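You operate a simulated robot arm through the tools that you are given. There is no shell and no other tool.

You run a simulated robot arm. Do the job below in one go: nothing can be reset, and whatever is moved stays where it is left.

JOB
Put things in order on the wall bench near the doors. At the end: the red pad from the wall bench near the doors is on the green box; the clear bottle (marked "SAMPLE") from the wall bench near the doors stands where the white crucible stood; the yellow port stopper stands where the clear jar (marked "WATER") stood; the white crucible from the wall bench near the doors stands where the yellow port stopper stood; the clear jar from the wall bench near the doors is on the black dish; whatever was shut is shut again. Leave all else as you found it, and nothing knocked over. Set down upright: clear jar.

Only the result counts: the job must be done as asked and must still hold three seconds after the hand-in. Knocking over, shifting, dropping, spilling or breaking anything else fails it. Lids that push on must go on centred and level and be pressed home; caps that screw on are set level and turned clockwise until they are tight.

ROBOT AND FRAMES
A 6-joint arm with a two-finger parallel gripper, fixed in place. Base frame: the origin is on the floor under the middle of its stand, x ahead of it, y to its left, z up; the work surface is at about z = 0.86. Units: m, degrees, N and s.
With the tool pointing down near the work surface it reaches from about 0.26 to 0.68 m from the base axis. Its first joint turns from -66.0 to 66.0 degrees. Payload 2.9 kg.
The tool frame sits at the grasp point between the pads (the TCP): z along the fingers, y along the line on which they close. The tips reach 0.03 m beyond it. The gripper opens to 0.11 m. The fingers are 0.02 m wide and 0.01 m thick; the gripper's body (0.048 by 0.112 m) begins 0.055 m behind the TCP.
Orientation is that of the tool frame in the base frame, as a unit quaternion [w, x, y, z]. With the fingers straight down and closing along the base's y, the tool's x points along the base's -x, its y along +y and its z along -z.

CONTROLS
- The arm moves only by the tool arm_command. Its argument "targets" is a list of rows, each an object of numbers (a shift or turn left out is 0, a gripper value left out holds the last): "dx", "dy", "dz": the shift along the tool's x, y, z in m; "ax", "ay", "az": the turn, a rotation vector about the tool's x, y, z in degrees; "grip": the gripper command, from -1 (fully open) to 1 (shut), values between in proportion. In form: [{"dx": .., "dy": .., "dz": .., "ax": .., "ay": .., "az": .., "grip": ..}, ...]. A call has 1 to 20 rows; each row is the pose to reach, as a shift and turn from the pose commanded when the call began, along the tool's axes at that moment. Rows are played at 5 a second. More than 0.05 m and 8.6 degrees between two rows, or a gripper value outside its range, and nothing of the call is played. Where a pose cannot be reached the arm comes as near as it can. A force on the tool above 40 N (or 10 N above the force at the start of the call, whichever is more), or a blocked arm, ends the call early, and 0.2 s more pass. The fingers move at their own pace (about 0.108 m/s each) and stop on an object; they squeeze with about 42 N. The grip force told is the motor's: it shows also when the fingers shut on nothing. Time passes only in rows, and 0.2 s behind the last, so rows that repeat a pose let the fingers close. The reply holds the time, the measured pose of the TCP, the force on the tool along the base axes, the opening and the grip force, in the units named above and with some noise, with the torque about the TCP (base axes, N m) and any sound that the robot's microphone picked up, and new pictures: "pictures" is both (left out), scene, wrist or none.
- Cameras (640 x 400 px; columns grow to the right, rows downward): "scene" is fixed at [0.0818, 0.4386, 1.3863]; the picture's right is [-0.71, -0.71, 0.00], its down [-0.40, 0.40, -0.82] and it looks along [0.58, -0.58, -0.57] (base axes); focal length 230 px, centre (320, 200). "wrist" rides on the gripper at [0.072, 0.017, -0.103] in the tool frame; the picture's right is [-0.23, 0.97, 0.00], its down [-0.76, -0.18, -0.62] and it looks along [-0.61, -0.14, 0.78] (tool axes); focal length 222 px, centre (320, 200). There is no depth. A picture from a camera that has moved, and an enlarged one, comes with that camera's place and axes in the base frame and with its lens.
- close_up(camera, box): a new picture of the part [left, top, right, bottom] of that camera's present view, enlarged. The clock stands still meanwhile.
- finish_job(): hands the job in; it is judged then, once.

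Nothing tells you positions but the pictures and the camera data. Unless the task says otherwise, let go and move clear before handing in.

The tools are called as a command line: name --argument value ..., lists and objects as JSON in quotes. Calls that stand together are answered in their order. arm_command: Moves the arm, as the interface text tells. Its arguments: {"type":"object","properties":{"targets":{"type":"array"},"pictures":{"type":"string","enum":["both","scene","wrist","none"]}},"required":["targets"]} The other tools are called the same way: close_up (camera, box) takes an enlarged picture of a part of a camera's view; finish_job () hands the job in.

At the start:

```text
clock: 0.0
ee_pos: [0.4504, 0.0456, 1.1757]
tcp_rot: [0.0, 0.0, 1.0, -0.001]
ft_force: [-0.7, 0.1, -0.4]
moment: [0.03, 0.0, 0.02]
opening: 0.1099
grasp_force: 0.1
```

scene: 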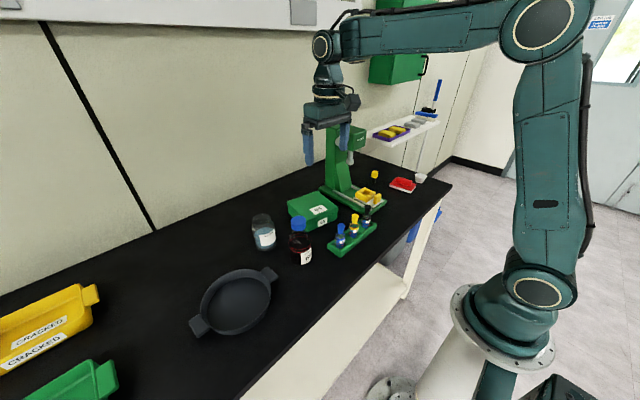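
wrist: 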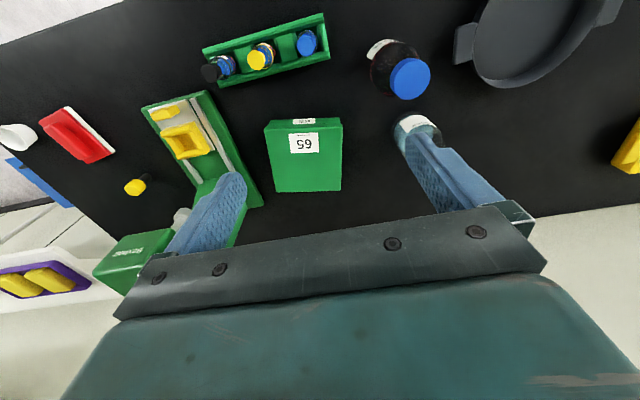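

I see a black bench with a green box ("59"), a black pan-like dish, bottles, a stopper, a red pad and a white crucible. I'll look closer at each before moving.

close_up --camera "scene" --box '[230, 190, 390, 290]'

close_up --camera "scene" --box '[320, 110, 480, 210]'

close_up --camera "wrist" --box '[0, 60, 320, 260]'

close_up --camera "wrist" --box '[320, 0, 640, 200]'

close_up --camera "scene" --box '[0, 240, 320, 400]'

```text
4.00 times, centred on (310, 240) of scene
camera zoom: at [0.0818, 0.4386, 1.3863], right [-0.71, -0.71, 0.0], down [-0.4, 0.4, -0.82], along [0.58, -0.58, -0.57], focal length 922 px, centre (360, 40)
```

zoom: 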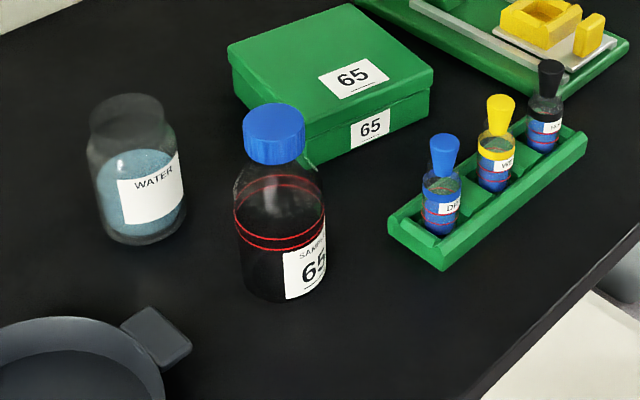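

```text
4.00 times, centred on (400, 160) of scene
camera zoom: at [0.0818, 0.4386, 1.3863], right [-0.71, -0.71, 0.0], down [-0.4, 0.4, -0.82], along [0.58, -0.58, -0.57], focal length 922 px, centre (0, 360)
```

zoom: 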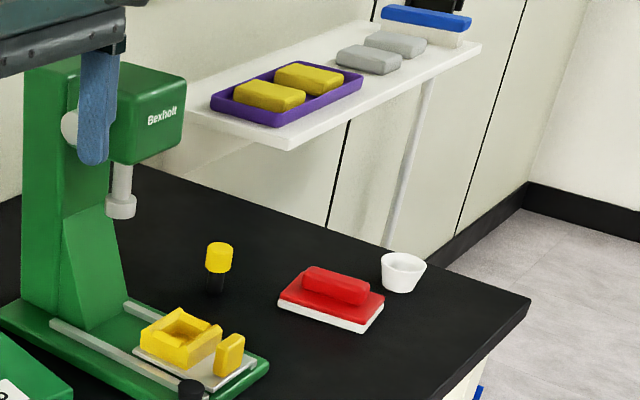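

```text
2.00 times, centred on (160, 160) of wrist
camera zoom: at [0.3776, 0.061, 1.2797], right [0.23, 0.97, 0.0], down [0.76, -0.18, 0.62], along [0.61, -0.14, -0.78], focal length 444 px, centre (640, 280)
```

zoom: 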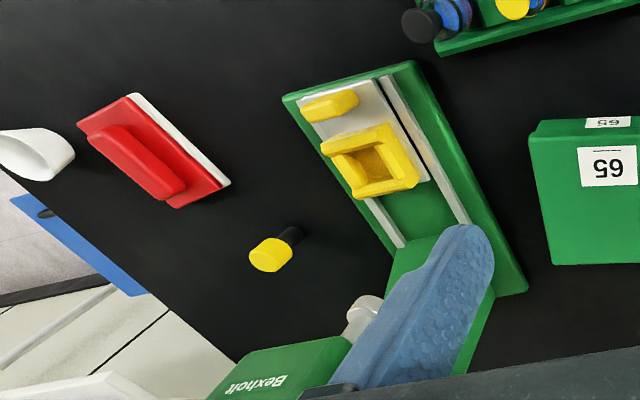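

```text
2.00 times, centred on (480, 100) of wrist
camera zoom: at [0.3776, 0.061, 1.2797], right [0.23, 0.97, 0.0], down [0.76, -0.18, 0.62], along [0.61, -0.14, -0.78], focal length 444 px, centre (0, 400)
```

zoom: 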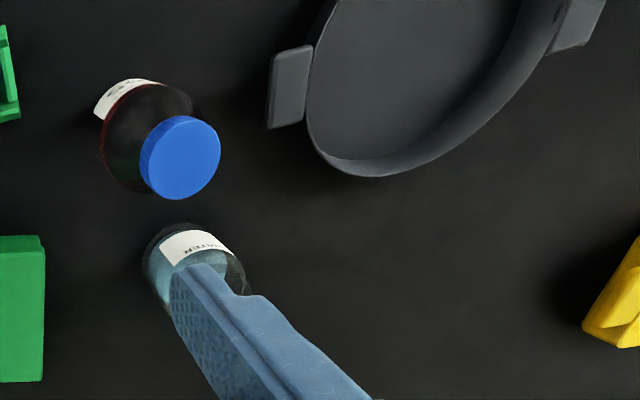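

```text
2.00 times, centred on (160, 320) of scene
camera zoom: at [0.0818, 0.4386, 1.3863], right [-0.71, -0.71, 0.0], down [-0.4, 0.4, -0.82], along [0.58, -0.58, -0.57], focal length 461 px, centre (640, -40)
```

zoom: 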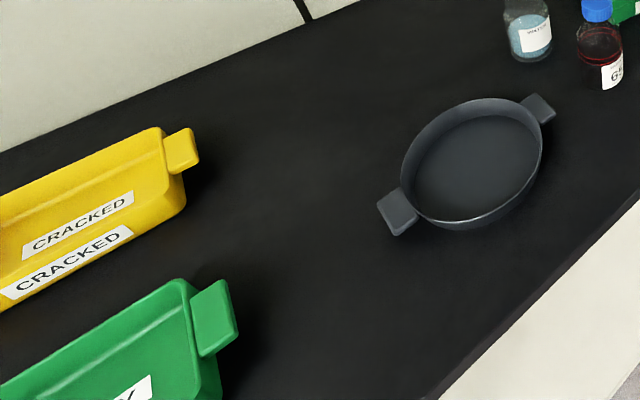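

The positions I compute from the scene camera are: jar about (0.56, 0.20), bottle (0.45, 0.16), stopper (0.55, -0.37), crucible (0.40, -0.52), pad (0.43, -0.41), box (0.55, 0.01) and dish (0.46, 0.35). I'll move the wrist camera over the jar and bottle to refine them.

arm_command --targets '[{"dx": 0, "dy": 0.03, "dz": 0.01}, {"dx": 0, "dy": 0.07, "dz": 0.02}, {"dx": 0, "dy": 0.11, "dz": 0.03}, {"dx": 0, "dy": 0.15, "dz": 0.04}, {"dx": 0, "dy": 0.15, "dz": 0.04}]'

```text
clock: 1.2
ee_pos: [0.4471, 0.1965, 1.1363]
tcp_rot: [0.0, 0.0, 1.0, 0.0]
ft_force: [0.1, 0.7, -0.2]
moment: [-0.02, -0.02, 0.03]
opening: 0.11
grasp_force: 0.1
camera wrist: at [0.3755, 0.2111, 1.2403], right [0.23, 0.97, 0.0], down [0.76, -0.18, 0.62], along [0.61, -0.14, -0.78], focal length 222 px, centre (320, 200)
```

scene: 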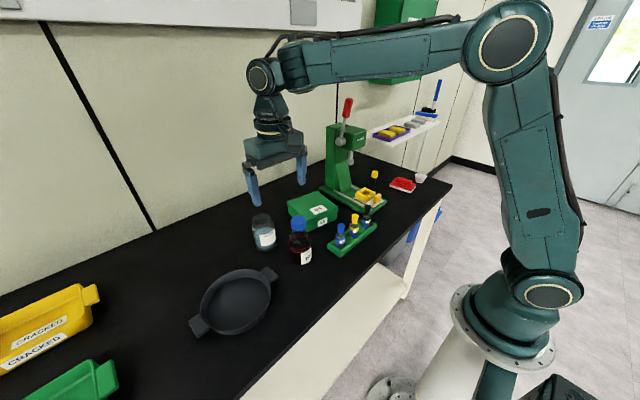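
wrist: 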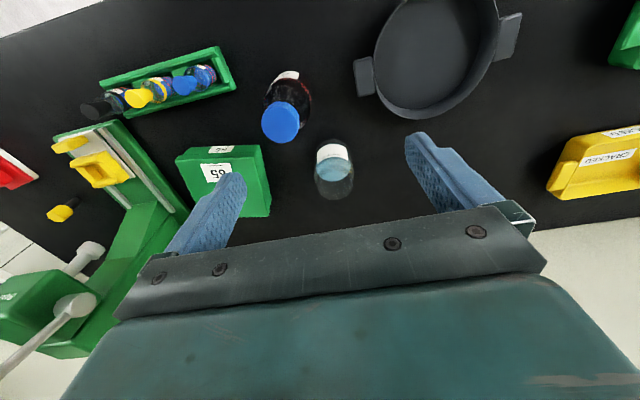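

close_up --camera "wrist" --box '[240, 50, 400, 210]'

close_up --camera "wrist" --box '[340, 0, 540, 125]'

close_up --camera "scene" --box '[310, 90, 470, 210]'

close_up --camera "scene" --box '[180, 200, 320, 340]'

```text
2.50 times, centred on (320, 130) of wrist
camera zoom: at [0.3755, 0.2111, 1.2403], right [0.23, 0.97, 0.0], down [0.76, -0.18, 0.62], along [0.61, -0.14, -0.78], focal length 555 px, centre (320, 375)
```

zoom: 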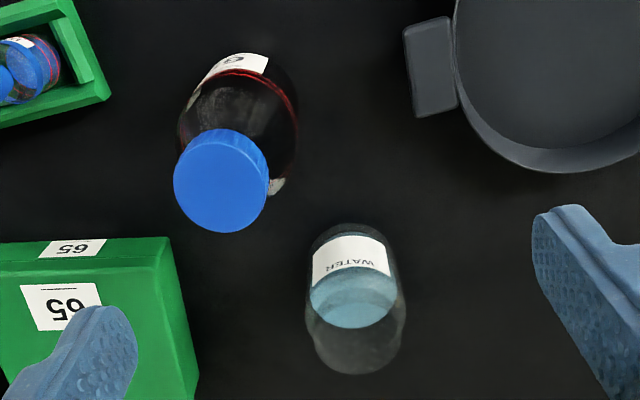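

```text
3.20 times, centred on (440, 62) of wrist
camera zoom: at [0.3755, 0.2111, 1.2403], right [0.23, 0.97, 0.0], down [0.76, -0.18, 0.62], along [0.61, -0.14, -0.78], focal length 711 px, centre (-64, 640)
```

zoom: 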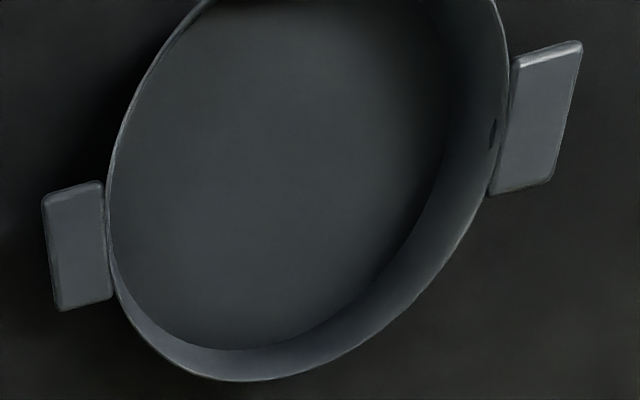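

```text
3.33 times, centred on (390, 150) of scene
camera zoom: at [0.0818, 0.4386, 1.3863], right [-0.71, -0.71, 0.0], down [-0.4, 0.4, -0.82], along [0.58, -0.58, -0.57], focal length 768 px, centre (87, 367)
```

zoom: 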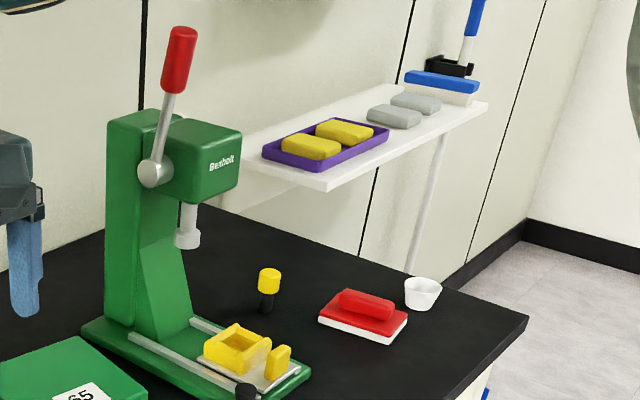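

```text
2.86 times, centred on (250, 270) of scene
camera zoom: at [0.0818, 0.4386, 1.3863], right [-0.71, -0.71, 0.0], down [-0.4, 0.4, -0.82], along [0.58, -0.58, -0.57], focal length 658 px, centre (520, 0)
```

zoom: 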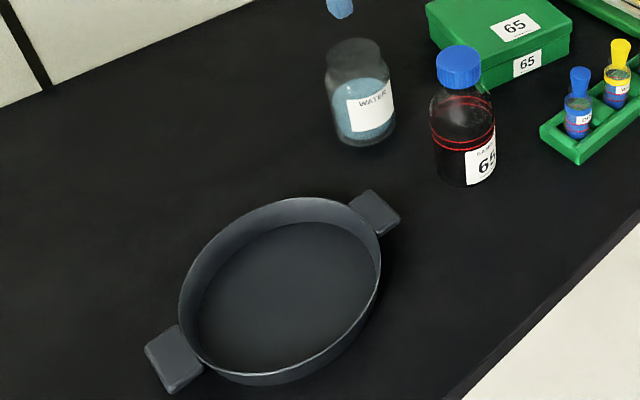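

The jar comes out near (0.565, 0.195) and is about 0.11 tall, the bottle near (0.45, 0.15) and about 0.14 tall. I'll move above the jar at a safe height to refine the alignment.

arm_command --targets '[{"dx": -0.04, "dy": 0, "dz": 0.01}, {"dx": -0.08, "dy": 0, "dz": 0.03}, {"dx": -0.115, "dy": 0, "dz": 0.045}, {"dx": -0.115, "dy": 0, "dz": 0.045}, {"dx": -0.115, "dy": 0, "dz": 0.045}]'

```text
clock: 2.4
ee_pos: [0.5638, 0.1959, 1.092]
tcp_rot: [0.0, 0.0, 1.0, 0.0]
ft_force: [0.4, 0.4, 0.0]
moment: [0.06, -0.05, 0.0]
opening: 0.1103
grasp_force: 0.0
camera wrist: at [0.4914, 0.2118, 1.196], right [0.23, 0.97, 0.0], down [0.76, -0.18, 0.62], along [0.61, -0.14, -0.78], focal length 222 px, centre (320, 200)
```

scene: 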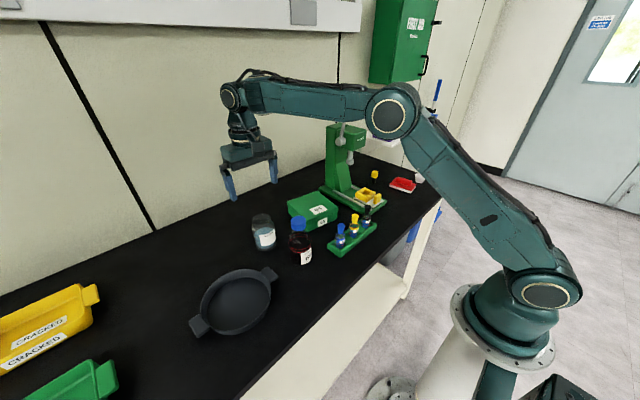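
wrist: 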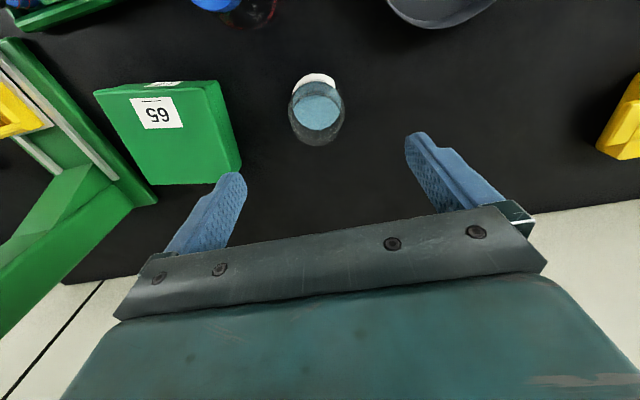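

close_up --camera "wrist" --box '[240, 50, 400, 150]'

close_up --camera "scene" --box '[210, 150, 330, 270]'

```text
4.00 times, centred on (320, 100) of wrist
camera zoom: at [0.4914, 0.2118, 1.196], right [0.23, 0.97, 0.0], down [0.76, -0.18, 0.62], along [0.61, -0.14, -0.78], focal length 888 px, centre (320, 600)
```

zoom: 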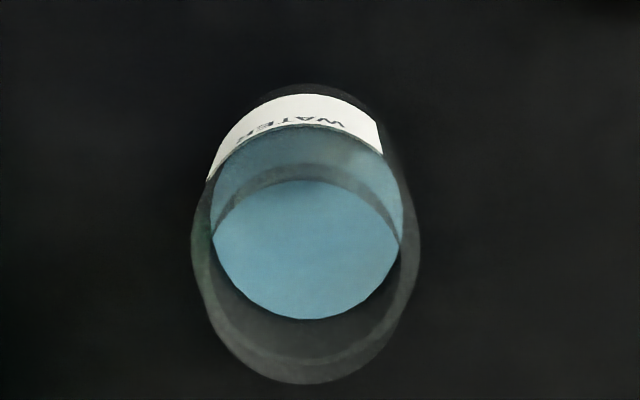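

```text
3.33 times, centred on (270, 210) of scene
camera zoom: at [0.0819, 0.4386, 1.3863], right [-0.71, -0.71, 0.0], down [-0.4, 0.4, -0.82], along [0.58, -0.58, -0.57], focal length 768 px, centre (487, 167)
```

zoom: 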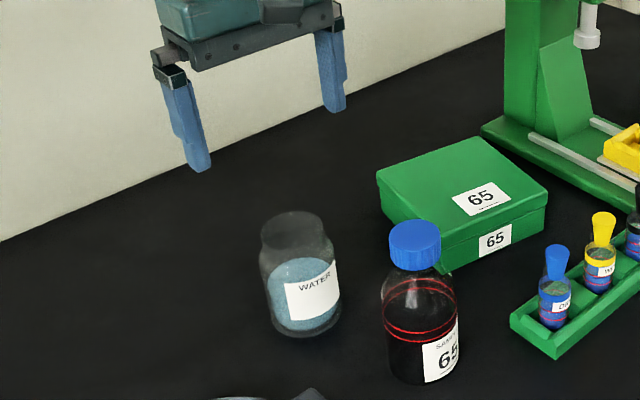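

The jar's centre refines to about (0.570, 0.192). I'll shift slightly and come straight down around its upper body, leaving the gripper open.

arm_command --targets '[{"dx": -0.006, "dy": -0.003, "dz": 0.03}, {"dx": -0.006, "dy": -0.003, "dz": 0.06}, {"dx": -0.006, "dy": -0.003, "dz": 0.09}, {"dx": -0.006, "dy": -0.003, "dz": 0.12}, {"dx": -0.006, "dy": -0.003, "dz": 0.14}, {"dx": -0.006, "dy": -0.003, "dz": 0.14}]'

```text
clock: 3.8
ee_pos: [0.572, 0.1911, 0.9515]
tcp_rot: [0.0, 0.0, 1.0, 0.0]
ft_force: [1.0, -0.4, 0.4]
moment: [-0.02, -0.05, 0.0]
opening: 0.11
grasp_force: 0.1
camera wrist: at [0.4991, 0.208, 1.0546], right [0.23, 0.97, 0.0], down [0.76, -0.18, 0.62], along [0.61, -0.14, -0.78], focal length 222 px, centre (320, 200)
```

scene: 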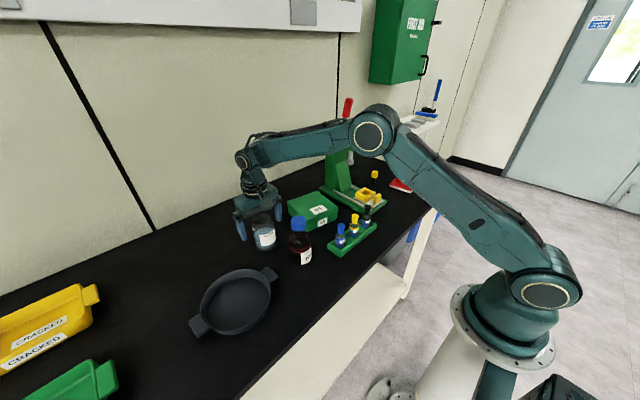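
wrist: 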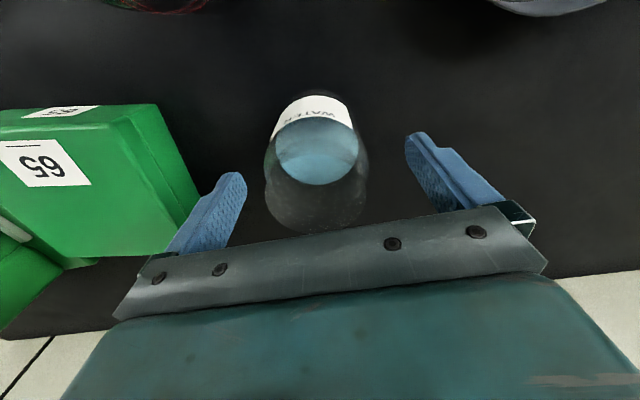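

Jar is centred between the fingers to within about 3 mm. I'll lower to grasp height and close gently.

arm_command --targets '[{"dy": -0.002, "dz": 0.01, "grip": -1}, {"dy": -0.002, "dz": 0.02, "grip": -0.8}, {"dy": -0.002, "dz": 0.02, "grip": -0.6}, {"dy": -0.002, "dz": 0.02, "grip": -0.4}, {"dy": -0.002, "dz": 0.02, "grip": -0.2}, {"dy": -0.002, "dz": 0.02, "grip": 0.0}, {"dy": -0.002, "dz": 0.02, "grip": 0.5}, {"dy": -0.002, "dz": 0.02, "grip": 1}, {"dy": -0.002, "dz": 0.02, "grip": 1}]'

```text
clock: 5.8
ee_pos: [0.5711, 0.189, 0.9312]
tcp_rot: [-0.001, 0.0, 1.0, 0.0]
ft_force: [0.6, 0.6, -0.5]
moment: [0.07, -0.01, 0.02]
opening: 0.065
grasp_force: 41.8
camera wrist: at [0.4987, 0.2056, 1.0345], right [0.23, 0.97, 0.0], down [0.76, -0.18, 0.62], along [0.61, -0.14, -0.78], focal length 222 px, centre (320, 200)
```

scene: 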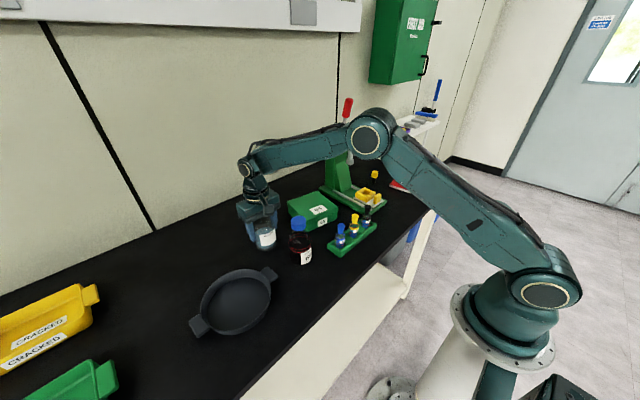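
wrist: 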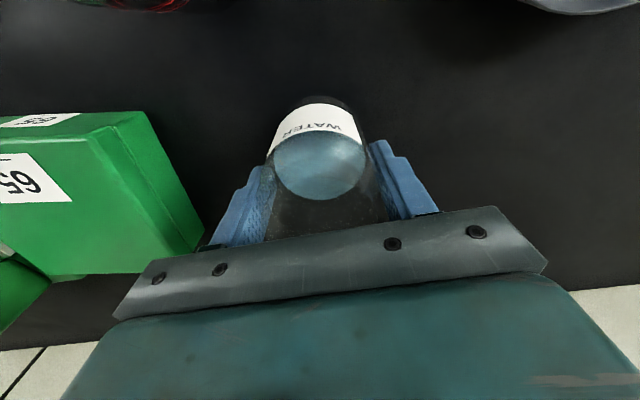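

The jar is held with an opening of 0.065, so its site is about (0.571, 0.190). The dish centre computes to (0.446, 0.352). I'll lift gently and carry the jar there.

arm_command --targets '[{"dz": -0.005}, {"dz": -0.015}, {"dz": -0.03}, {"dz": -0.045}, {"dz": -0.06}, {"dz": -0.07}, {"dz": -0.075}, {"dz": -0.075}]'

arm_command --targets '[{"dx": 0.003, "dy": 0.008}, {"dx": 0.01, "dy": 0.022}, {"dx": 0.022, "dy": 0.042}, {"dx": 0.038, "dy": 0.064}, {"dx": 0.056, "dy": 0.086}, {"dx": 0.074, "dy": 0.108}, {"dx": 0.092, "dy": 0.13}, {"dx": 0.108, "dy": 0.147}, {"dx": 0.119, "dy": 0.157}, {"dx": 0.124, "dy": 0.162}, {"dx": 0.125, "dy": 0.163}, {"dx": 0.125, "dy": 0.163}]'

```text
clock: 7.6
ee_pos: [0.572, 0.1894, 1.006]
tcp_rot: [-0.001, 0.0, 1.0, -0.001]
ft_force: [0.5, -0.8, -1.4]
moment: [0.01, 0.01, 0.04]
opening: 0.0651
grasp_force: 41.8
camera wrist: at [0.4992, 0.2059, 1.11], right [0.23, 0.97, 0.0], down [0.76, -0.18, 0.62], along [0.61, -0.14, -0.78], focal length 222 px, centre (320, 200)
```

scene: 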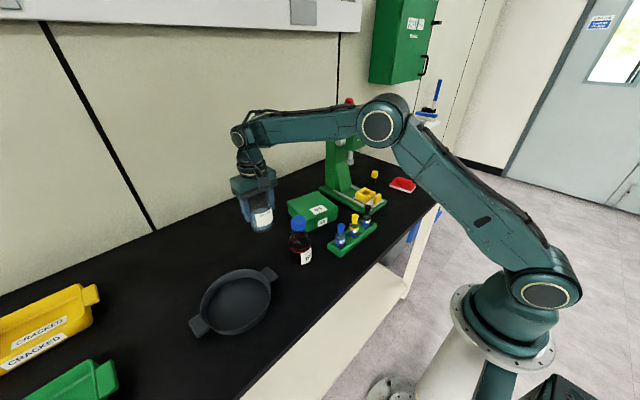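
wrist: 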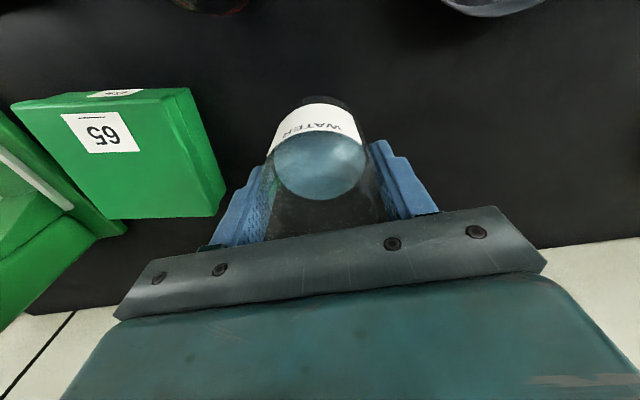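

```text
clock: 10.2
ee_pos: [0.4445, 0.3537, 1.0063]
tcp_rot: [0.0, 0.0, 1.0, 0.0]
ft_force: [-0.2, -0.1, -2.7]
moment: [0.03, -0.04, -0.03]
opening: 0.0652
grasp_force: 42.0
camera wrist: at [0.3733, 0.3695, 1.1093], right [0.23, 0.97, 0.0], down [0.76, -0.18, 0.62], along [0.61, -0.14, -0.78], focal length 222 px, centre (320, 200)
```

scene: 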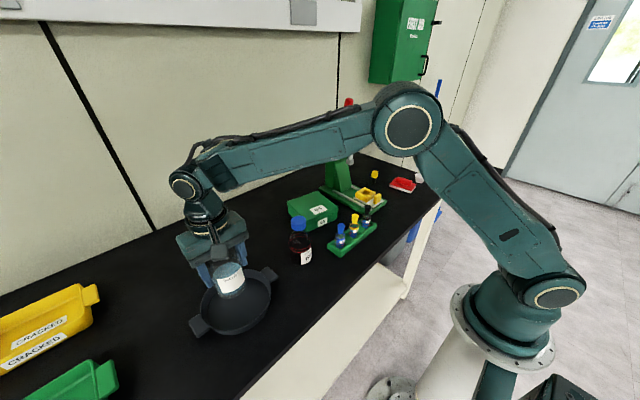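
wrist: 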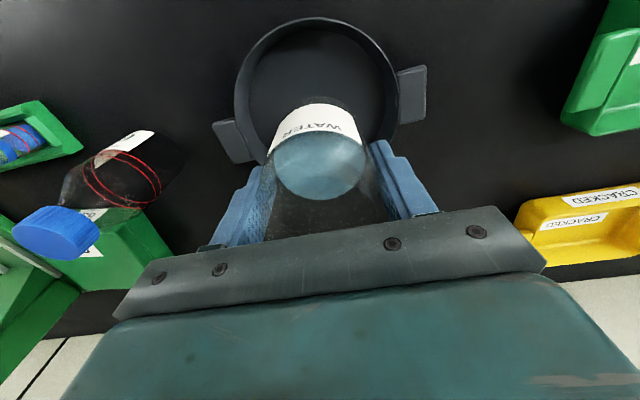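

The jar hangs over the dish within a few mm of centre. I'll lower it in, then feel for contact.

arm_command --targets '[{"dx": -0.001, "dy": -0.002, "dz": 0.008}, {"dx": -0.002, "dy": -0.003, "dz": 0.022}, {"dx": -0.002, "dy": -0.003, "dz": 0.038}, {"dx": -0.002, "dy": -0.003, "dz": 0.052}, {"dx": -0.002, "dy": -0.003, "dz": 0.06}, {"dx": -0.002, "dy": -0.003, "dz": 0.06}]'

arm_command --targets '[{"dz": 0.002}, {"dz": 0.004}, {"dz": 0.006}, {"dz": 0.008}, {"dz": 0.008}]'

```text
clock: 11.6
ee_pos: [0.4477, 0.3498, 0.9456]
tcp_rot: [0.0, 0.0, 1.0, 0.0]
ft_force: [-0.5, -0.2, -2.4]
moment: [-0.01, -0.02, 0.0]
opening: 0.0654
grasp_force: 41.8
camera wrist: at [0.3759, 0.3666, 1.05], right [0.23, 0.97, 0.0], down [0.76, -0.18, 0.62], along [0.61, -0.14, -0.78], focal length 222 px, centre (320, 200)
```

scene: 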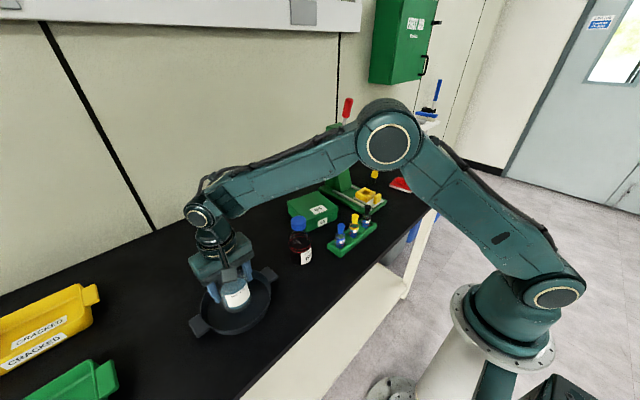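
wrist: 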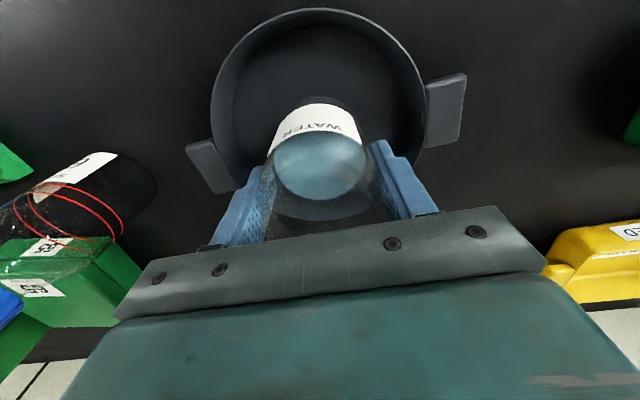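

```text
clock: 12.8
ee_pos: [0.4463, 0.349, 0.9386]
tcp_rot: [0.0, 0.0, 1.0, 0.0]
ft_force: [-0.9, 0.9, -3.0]
moment: [-0.01, 0.02, -0.02]
opening: 0.0654
grasp_force: 41.9
camera wrist: at [0.3749, 0.3663, 1.0418], right [0.23, 0.97, 0.0], down [0.76, -0.18, 0.62], along [0.61, -0.14, -0.78], focal length 222 px, centre (320, 200)
```

scene: 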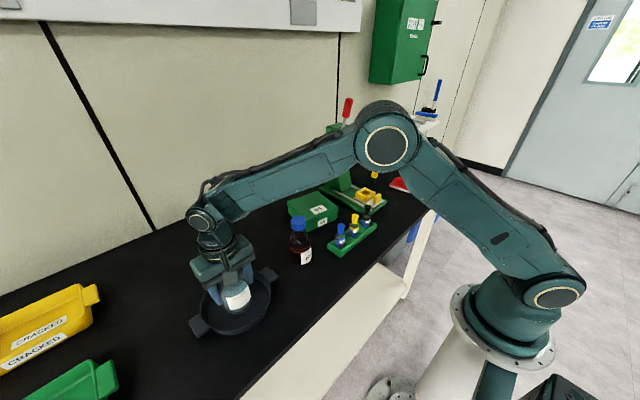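
wrist: 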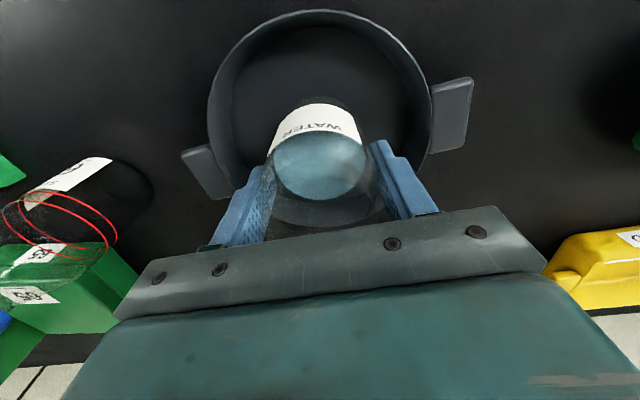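

No contact yet: the force still shows only the jar's weight, about -2.7 N. I'll keep lowering in 1 mm steps.

arm_command --targets '[{"dz": 0.001}, {"dz": 0.002}, {"dz": 0.002}]' --pictures "none"

arm_command --targets '[{"dz": 0.001}, {"dz": 0.0015}, {"dz": 0.0015}]' --pictures "none"

```text
clock: 13.6
ee_pos: [0.4478, 0.3497, 0.9365]
tcp_rot: [0.0, 0.0, 1.0, -0.001]
ft_force: [-0.1, 0.8, -2.7]
moment: [-0.03, 0.01, 0.01]
opening: 0.0651
grasp_force: 42.2
```

```text
clock: 14.4
ee_pos: [0.4468, 0.3494, 0.935]
tcp_rot: [0.0, 0.001, 1.0, -0.001]
ft_force: [-0.2, 0.6, -2.2]
moment: [-0.02, 0.02, -0.03]
opening: 0.0652
grasp_force: 41.7
```

arm_command --targets '[{"dz": 0.0005}, {"dz": 0.001}, {"dz": 0.001}]' --pictures "none"

arm_command --targets '[{"dz": 0.0005}, {"dz": 0.001}, {"dz": 0.001}]' --pictures "none"

```text
clock: 15.2
ee_pos: [0.4489, 0.3506, 0.9349]
tcp_rot: [0.001, 0.0, 1.0, 0.001]
ft_force: [-3.3, -2.0, 12.6]
moment: [-0.32, 0.31, -0.04]
opening: 0.0654
grasp_force: 42.3
```

```text
clock: 16.0
ee_pos: [0.4485, 0.3497, 0.9339]
tcp_rot: [0.001, 0.002, 1.0, 0.001]
ft_force: [-3.8, -6.5, 27.4]
moment: [-0.82, 0.32, 0.09]
opening: 0.0655
grasp_force: 42.2
```

The jar touched down at TCP z of about 0.935. I'll back off by 1.5 mm to unload it, then release.

arm_command --targets '[{"dz": -0.001}, {"dz": -0.0015}, {"dz": -0.0015}]' --pictures "none"

```text
clock: 16.8
ee_pos: [0.4475, 0.3501, 0.9341]
tcp_rot: [0.0, 0.001, 1.0, 0.0]
ft_force: [4.9, 0.2, 11.5]
moment: [-0.11, -0.41, 0.06]
opening: 0.0652
grasp_force: 42.1
```

arm_command --targets '[{"dz": -0.0005}, {"dz": -0.0008}, {"dz": -0.0008}]' --pictures "none"

```text
clock: 17.6
ee_pos: [0.4473, 0.3494, 0.9336]
tcp_rot: [-0.002, 0.0, 1.0, -0.002]
ft_force: [-0.2, 0.9, -0.7]
moment: [0.08, -0.05, 0.02]
opening: 0.0651
grasp_force: 41.9
```

arm_command --targets '[{"grip": -0.1}, {"grip": -0.2}, {"grip": -0.3}, {"grip": -0.45}, {"grip": -0.6}, {"grip": -0.6}]'

```text
clock: 19.0
ee_pos: [0.4469, 0.3502, 0.9345]
tcp_rot: [-0.001, 0.0, 1.0, 0.0]
ft_force: [0.4, 0.0, -0.9]
moment: [0.01, 0.02, 0.02]
opening: 0.088
grasp_force: 0.1
camera wrist: at [0.3754, 0.3658, 1.0388], right [0.23, 0.97, 0.0], down [0.76, -0.18, 0.62], along [0.61, -0.14, -0.78], focal length 222 px, centre (320, 200)
```

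scene: 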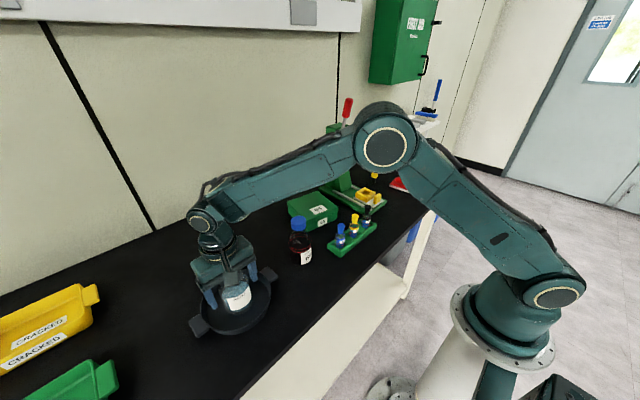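
wrist: 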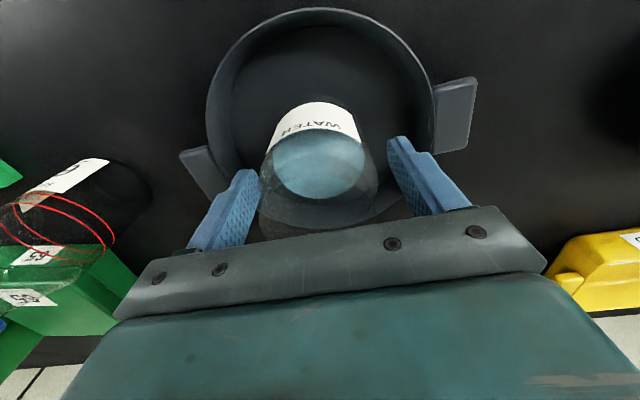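

The jar stands free in the dish. I'll go straight up, then travel to the stopper side by way of small x, keeping clear of the press.

arm_command --targets '[{"dz": -0.01}, {"dz": -0.03}, {"dz": -0.06}, {"dz": -0.1}, {"dz": -0.14}, {"dz": -0.18}, {"dz": -0.2}, {"dz": -0.2}]'

close_up --camera "scene" --box '[180, 220, 320, 340]'

```text
clock: 20.8
ee_pos: [0.4483, 0.35, 1.1358]
tcp_rot: [0.0, -0.001, 1.0, 0.001]
ft_force: [-0.2, -0.2, 0.0]
moment: [0.0, -0.02, 0.01]
opening: 0.0878
grasp_force: 0.1
camera wrist: at [0.376, 0.3655, 1.2388], right [0.23, 0.97, 0.0], down [0.76, -0.18, 0.62], along [0.61, -0.14, -0.78], focal length 222 px, centre (320, 200)
```

scene: 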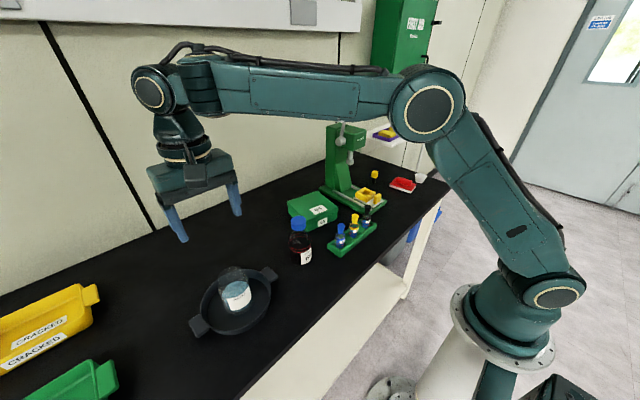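
wrist: 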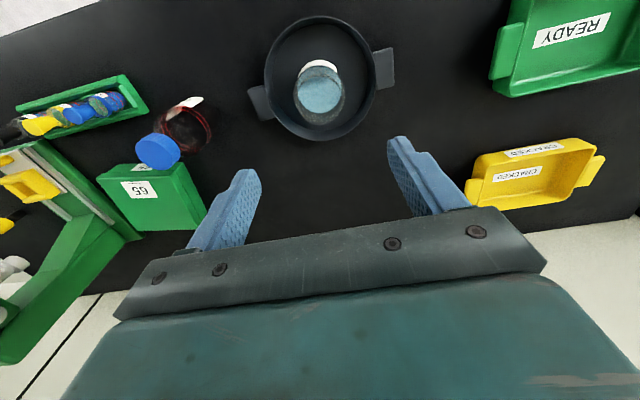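

```text
3.33 times, centred on (250, 280) of scene
camera zoom: at [0.0818, 0.4386, 1.3863], right [-0.71, -0.71, 0.0], down [-0.4, 0.4, -0.82], along [0.58, -0.58, -0.57], focal length 768 px, centre (553, -67)
```

zoom: 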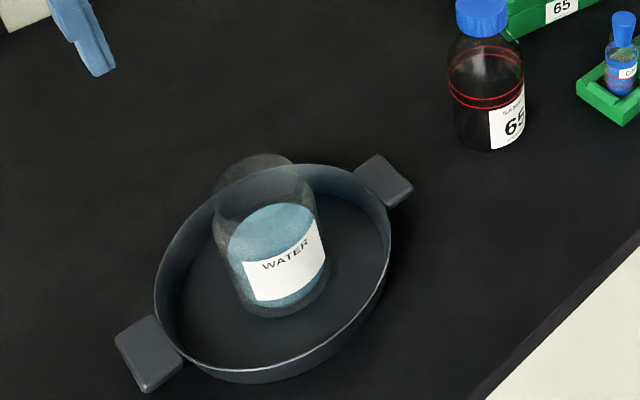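

arm_command --targets '[{"dx": 0.01, "dy": -0.03, "dz": -0.005}, {"dx": 0.02, "dy": -0.07, "dz": -0.01}, {"dx": 0.03, "dy": -0.11, "dz": -0.015}, {"dx": 0.04, "dy": -0.15, "dz": -0.02}, {"dx": 0.05, "dy": -0.19, "dz": -0.02}, {"dx": 0.05, "dy": -0.23, "dz": -0.02}, {"dx": 0.05, "dy": -0.27, "dz": -0.02}, {"dx": 0.05, "dy": -0.31, "dz": -0.02}, {"dx": 0.05, "dy": -0.35, "dz": -0.02}, {"dx": 0.05, "dy": -0.39, "dz": -0.02}, {"dx": 0.05, "dy": -0.43, "dz": -0.02}, {"dx": 0.05, "dy": -0.47, "dz": -0.02}, {"dx": 0.05, "dy": -0.51, "dz": -0.02}, {"dx": 0.05, "dy": -0.55, "dz": -0.02}, {"dx": 0.05, "dy": -0.59, "dz": -0.02}, {"dx": 0.05, "dy": -0.63, "dz": -0.02}, {"dx": 0.05, "dy": -0.67, "dz": -0.02}, {"dx": 0.05, "dy": -0.71, "dz": -0.02}, {"dx": 0.05, "dy": -0.71, "dz": -0.02}]'

```text
clock: 24.8
ee_pos: [0.3971, -0.3605, 1.1548]
tcp_rot: [0.0, 0.0, 1.0, 0.0]
ft_force: [-0.4, 0.7, 0.0]
moment: [-0.02, -0.02, 0.01]
opening: 0.0881
grasp_force: 0.0
camera wrist: at [0.3259, -0.3455, 1.2584], right [0.23, 0.97, 0.0], down [0.76, -0.18, 0.62], along [0.61, -0.14, -0.78], focal length 222 px, centre (320, 200)
```

scene: 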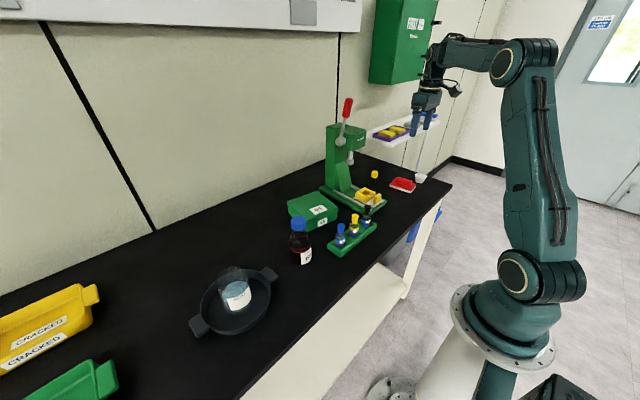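
wrist: 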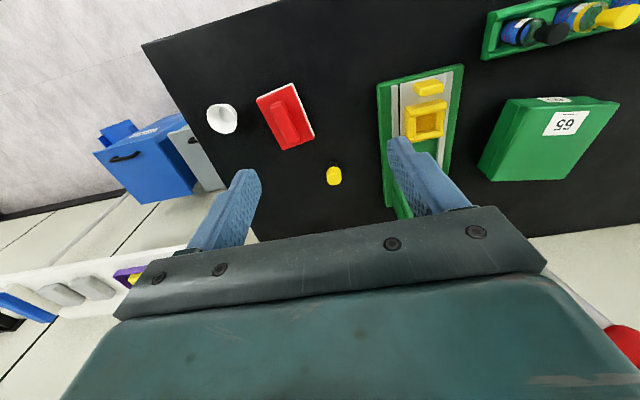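

close_up --camera "wrist" --box '[180, 70, 380, 195]'

close_up --camera "wrist" --box '[370, 50, 640, 219]'

close_up --camera "scene" --box '[360, 155, 440, 205]'

```text
3.20 times, centred on (280, 132) of wrist
camera zoom: at [0.3259, -0.3455, 1.2584], right [0.23, 0.97, 0.0], down [0.76, -0.18, 0.62], along [0.61, -0.14, -0.78], focal length 711 px, centre (448, 416)
```

zoom: 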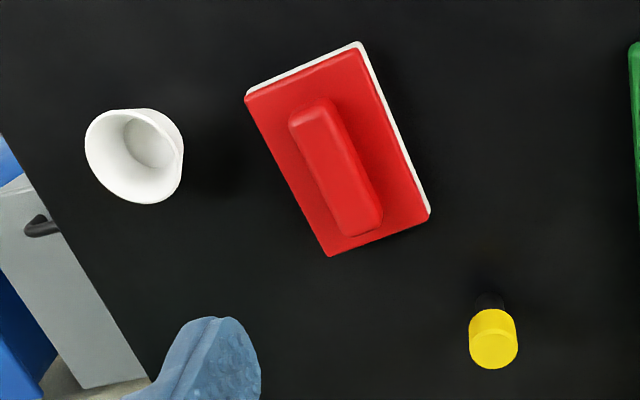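

```text
2.37 times, centred on (505, 134) of wrist
camera zoom: at [0.3259, -0.3455, 1.2584], right [0.23, 0.97, 0.0], down [0.76, -0.18, 0.62], along [0.61, -0.14, -0.78], focal length 526 px, centre (-118, 355)
```

zoom: 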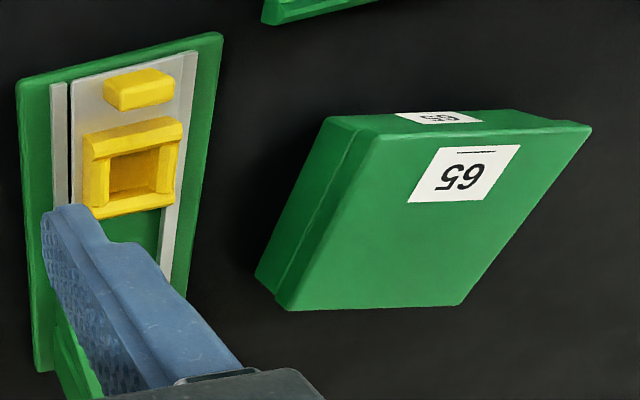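

```text
8.00 times, centred on (400, 180) of scene
camera zoom: at [0.0819, 0.4385, 1.3863], right [-0.71, -0.71, 0.0], down [-0.4, 0.4, -0.82], along [0.58, -0.58, -0.57], focal length 1844 px, centre (-320, 360)
```

zoom: 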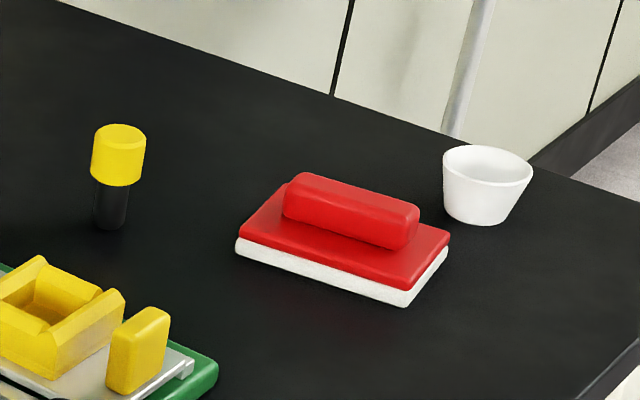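

I've located the pad at about (0.438, -0.427), turned roughly 7°, with a handle ridge on top. I'll hover over it, rotate to match, and refine.

arm_command --targets '[{"dx": -0.01, "dy": -0.02, "dz": 0.03, "az": -2}, {"dx": -0.02, "dy": -0.04, "dz": 0.06, "az": -4}, {"dx": -0.03, "dy": -0.055, "dz": 0.09, "az": -6}, {"dx": -0.04, "dy": -0.066, "dz": 0.115, "az": -7}, {"dx": -0.04, "dy": -0.066, "dz": 0.125, "az": -7}, {"dx": -0.04, "dy": -0.066, "dz": 0.125, "az": -7}]'

close_up --camera "wrist" --box '[200, 20, 440, 220]'

```text
clock: 26.2
ee_pos: [0.4369, -0.4279, 1.0314]
tcp_rot: [0.0, -0.061, 0.998, 0.0]
ft_force: [0.4, 0.0, 0.2]
moment: [0.04, 0.01, 0.02]
opening: 0.0881
grasp_force: 0.0
camera wrist: at [0.3632, -0.4201, 1.1346], right [0.11, 0.99, 0.0], down [0.78, -0.08, 0.62], along [0.62, -0.07, -0.78], focal length 222 px, centre (320, 200)
```

scene: 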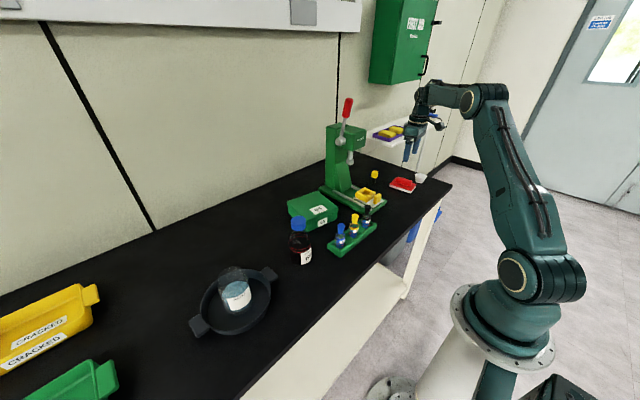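
wrist: 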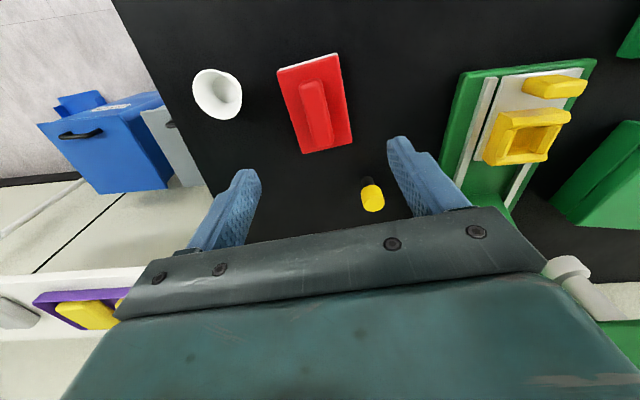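

```text
2.00 times, centred on (320, 120) of wrist
camera zoom: at [0.3632, -0.4201, 1.1346], right [0.11, 0.99, 0.0], down [0.78, -0.08, 0.62], along [0.62, -0.07, -0.78], focal length 444 px, centre (320, 360)
```

zoom: 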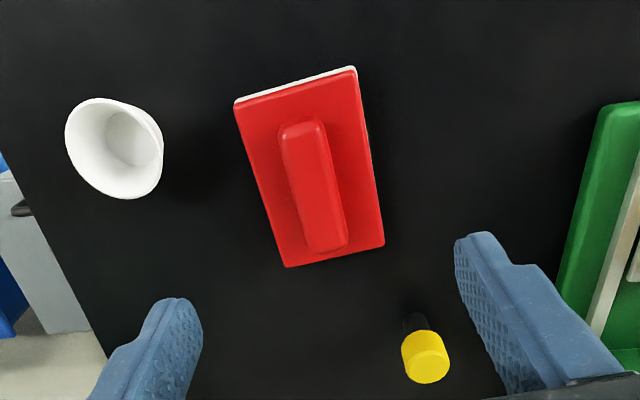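

The pad centre refines to (0.440, -0.430) at about 7.5°. I'll partly close the fingers and come down over the handle.

arm_command --targets '[{"dx": -0.0025, "dy": -0.002, "dz": 0.03, "az": -0.5, "grip": -0.3}, {"dx": -0.0025, "dy": -0.002, "dz": 0.06, "az": -0.5, "grip": -0.1}, {"dx": -0.0025, "dy": -0.002, "dz": 0.09, "az": -0.5, "grip": -0.1}, {"dx": -0.0025, "dy": -0.002, "dz": 0.105, "az": -0.5, "grip": -0.1}, {"dx": -0.0025, "dy": -0.002, "dz": 0.113, "az": -0.5, "grip": -0.1}, {"dx": -0.0025, "dy": -0.002, "dz": 0.113, "az": -0.5, "grip": -0.1}]'

close_up --camera "wrist" --box '[200, 60, 440, 260]'

close_up --camera "scene" --box '[370, 140, 450, 200]'

```text
clock: 27.6
ee_pos: [0.4402, -0.4282, 0.9171]
tcp_rot: [0.0, -0.066, 0.998, 0.0]
ft_force: [0.0, 0.1, -0.1]
moment: [0.0, 0.0, -0.02]
opening: 0.0605
grasp_force: 0.0
camera wrist: at [0.366, -0.4217, 1.0207], right [0.1, 1.0, 0.0], down [0.78, -0.08, 0.62], along [0.62, -0.06, -0.78], focal length 222 px, centre (320, 200)
```

scene: 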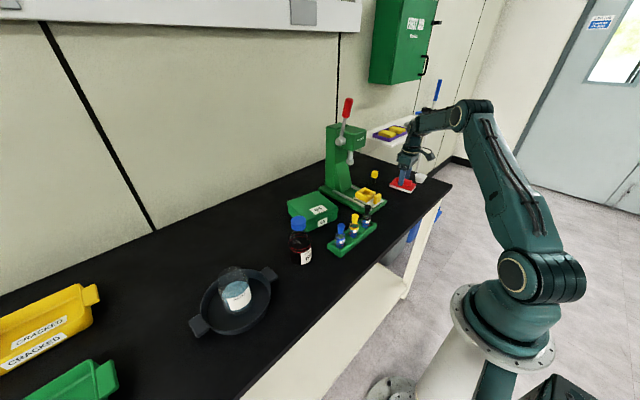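
wrist: 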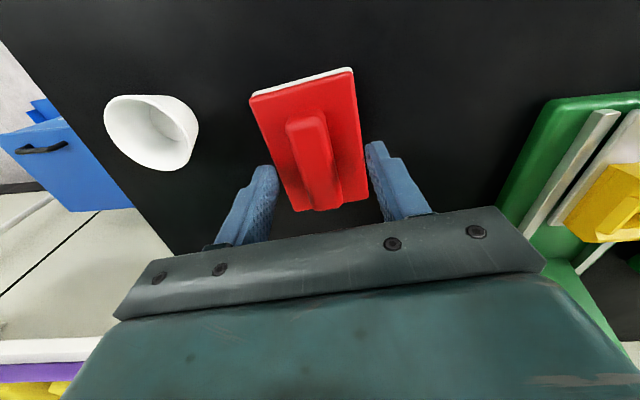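

```text
2.00 times, centred on (320, 160) of wrist
camera zoom: at [0.366, -0.4217, 1.0207], right [0.1, 1.0, 0.0], down [0.78, -0.08, 0.62], along [0.62, -0.06, -0.78], focal length 444 px, centre (320, 280)
```

zoom: 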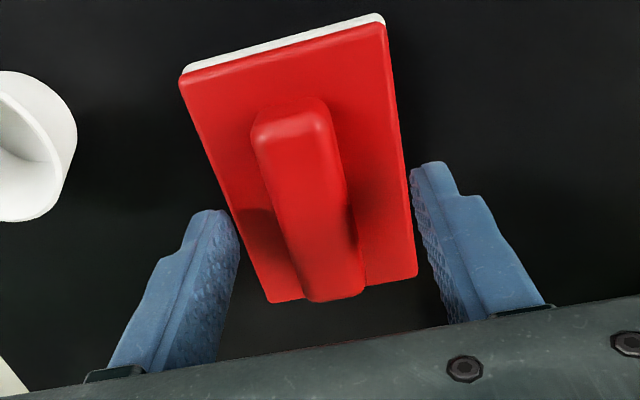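

```text
6.67 times, centred on (410, 170) of scene
camera zoom: at [0.0818, 0.4386, 1.3863], right [-0.71, -0.71, 0.0], down [-0.4, 0.4, -0.82], along [0.58, -0.58, -0.57], focal length 1536 px, centre (-280, 400)
```

zoom: 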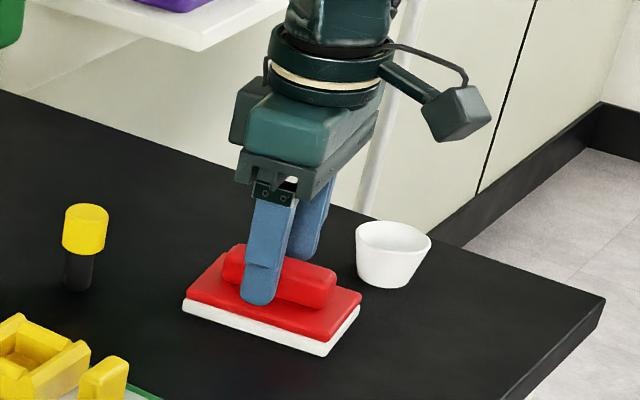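

arm_command --targets '[{"dz": 0.002}, {"dz": 0.004}, {"dz": 0.004}]' --pictures "none"

```text
clock: 28.4
ee_pos: [0.441, -0.4278, 0.912]
tcp_rot: [0.0, -0.065, 0.998, 0.0]
ft_force: [-1.0, -0.4, -0.3]
moment: [-0.01, -0.03, -0.05]
opening: 0.0604
grasp_force: 0.1
```

arm_command --targets '[{"dz": 0.001}, {"dz": 0.002}, {"dz": 0.003}, {"dz": 0.003}]' --pictures "none"

close_up --camera "scene" --box '[380, 155, 440, 195]'

```text
clock: 29.4
ee_pos: [0.4403, -0.4281, 0.9097]
tcp_rot: [0.0, -0.065, 0.998, 0.001]
ft_force: [-0.2, 0.1, 0.5]
moment: [0.0, 0.0, -0.01]
opening: 0.0602
grasp_force: 0.2
```

```text
10.00 times, centred on (410, 175) of scene
camera zoom: at [0.0818, 0.4386, 1.3863], right [-0.71, -0.71, 0.0], down [-0.4, 0.4, -0.82], along [0.58, -0.58, -0.57], focal length 2304 px, centre (-580, 450)
```

zoom: 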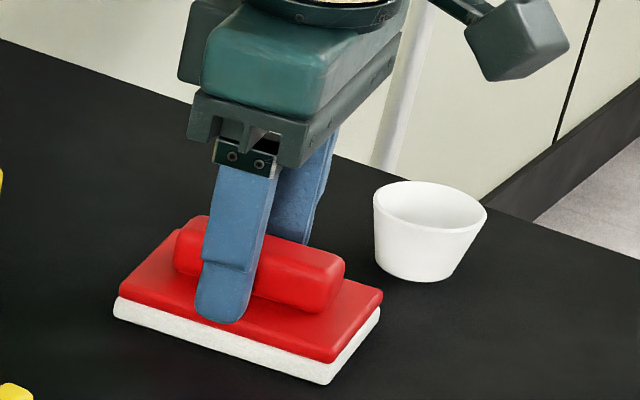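

The fingertips are at the base of the handle with no contact force. I'll close now.

arm_command --targets '[{"grip": 0.1}, {"grip": 0.25}, {"grip": 0.4}, {"grip": 0.55}, {"grip": 0.7}, {"grip": 1}, {"grip": 1}]' --pictures "wrist"

```text
clock: 31.0
ee_pos: [0.4412, -0.4272, 0.909]
tcp_rot: [0.0, -0.066, 0.998, 0.0]
ft_force: [0.2, 0.4, 0.9]
moment: [0.02, -0.03, 0.01]
opening: 0.0228
grasp_force: 42.6
camera wrist: at [0.3666, -0.4213, 1.0134], right [0.1, 1.0, 0.0], down [0.78, -0.08, 0.62], along [0.62, -0.06, -0.78], focal length 222 px, centre (320, 200)
```

wrist: 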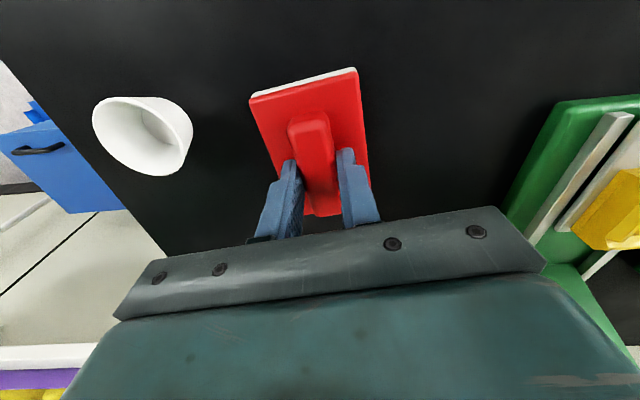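

The handle is gripped at an opening of 0.0228. The green box centre computes to (0.577, -0.008), with its top at about z 0.903 and turned about -11°. I'll lift the pad and route it through small x to the box.

arm_command --targets '[{"dz": -0.01}, {"dz": -0.03}, {"dz": -0.06}, {"dz": -0.1}, {"dz": -0.14}, {"dz": -0.18}, {"dz": -0.2}, {"dz": -0.2}]'

```text
clock: 32.8
ee_pos: [0.4406, -0.4296, 1.1093]
tcp_rot: [0.0, -0.066, 0.998, 0.001]
ft_force: [-0.2, -0.9, -0.9]
moment: [0.01, 0.02, 0.02]
opening: 0.023
grasp_force: 42.6
camera wrist: at [0.3674, -0.4225, 1.2143], right [0.1, 1.0, 0.0], down [0.78, -0.08, 0.62], along [0.62, -0.06, -0.78], focal length 222 px, centre (320, 200)
```

scene: 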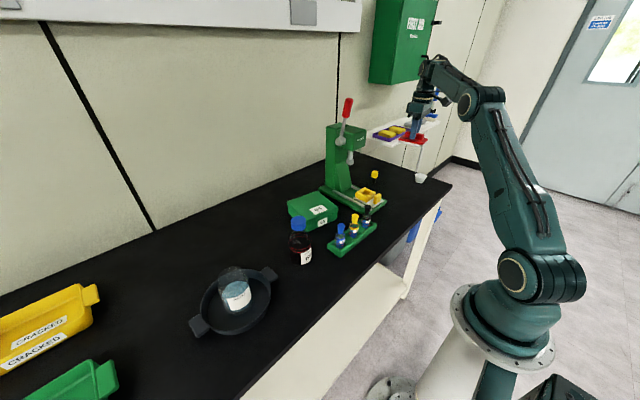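
wrist: 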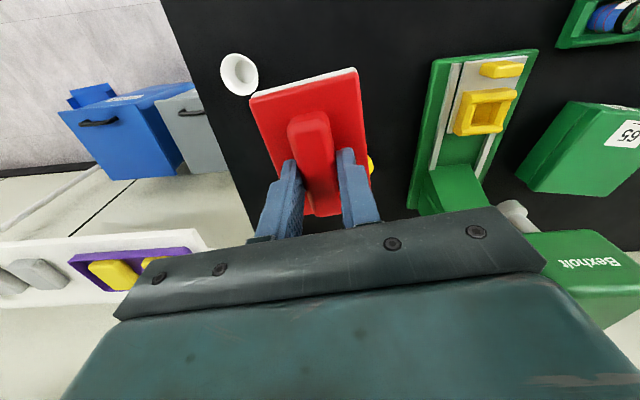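

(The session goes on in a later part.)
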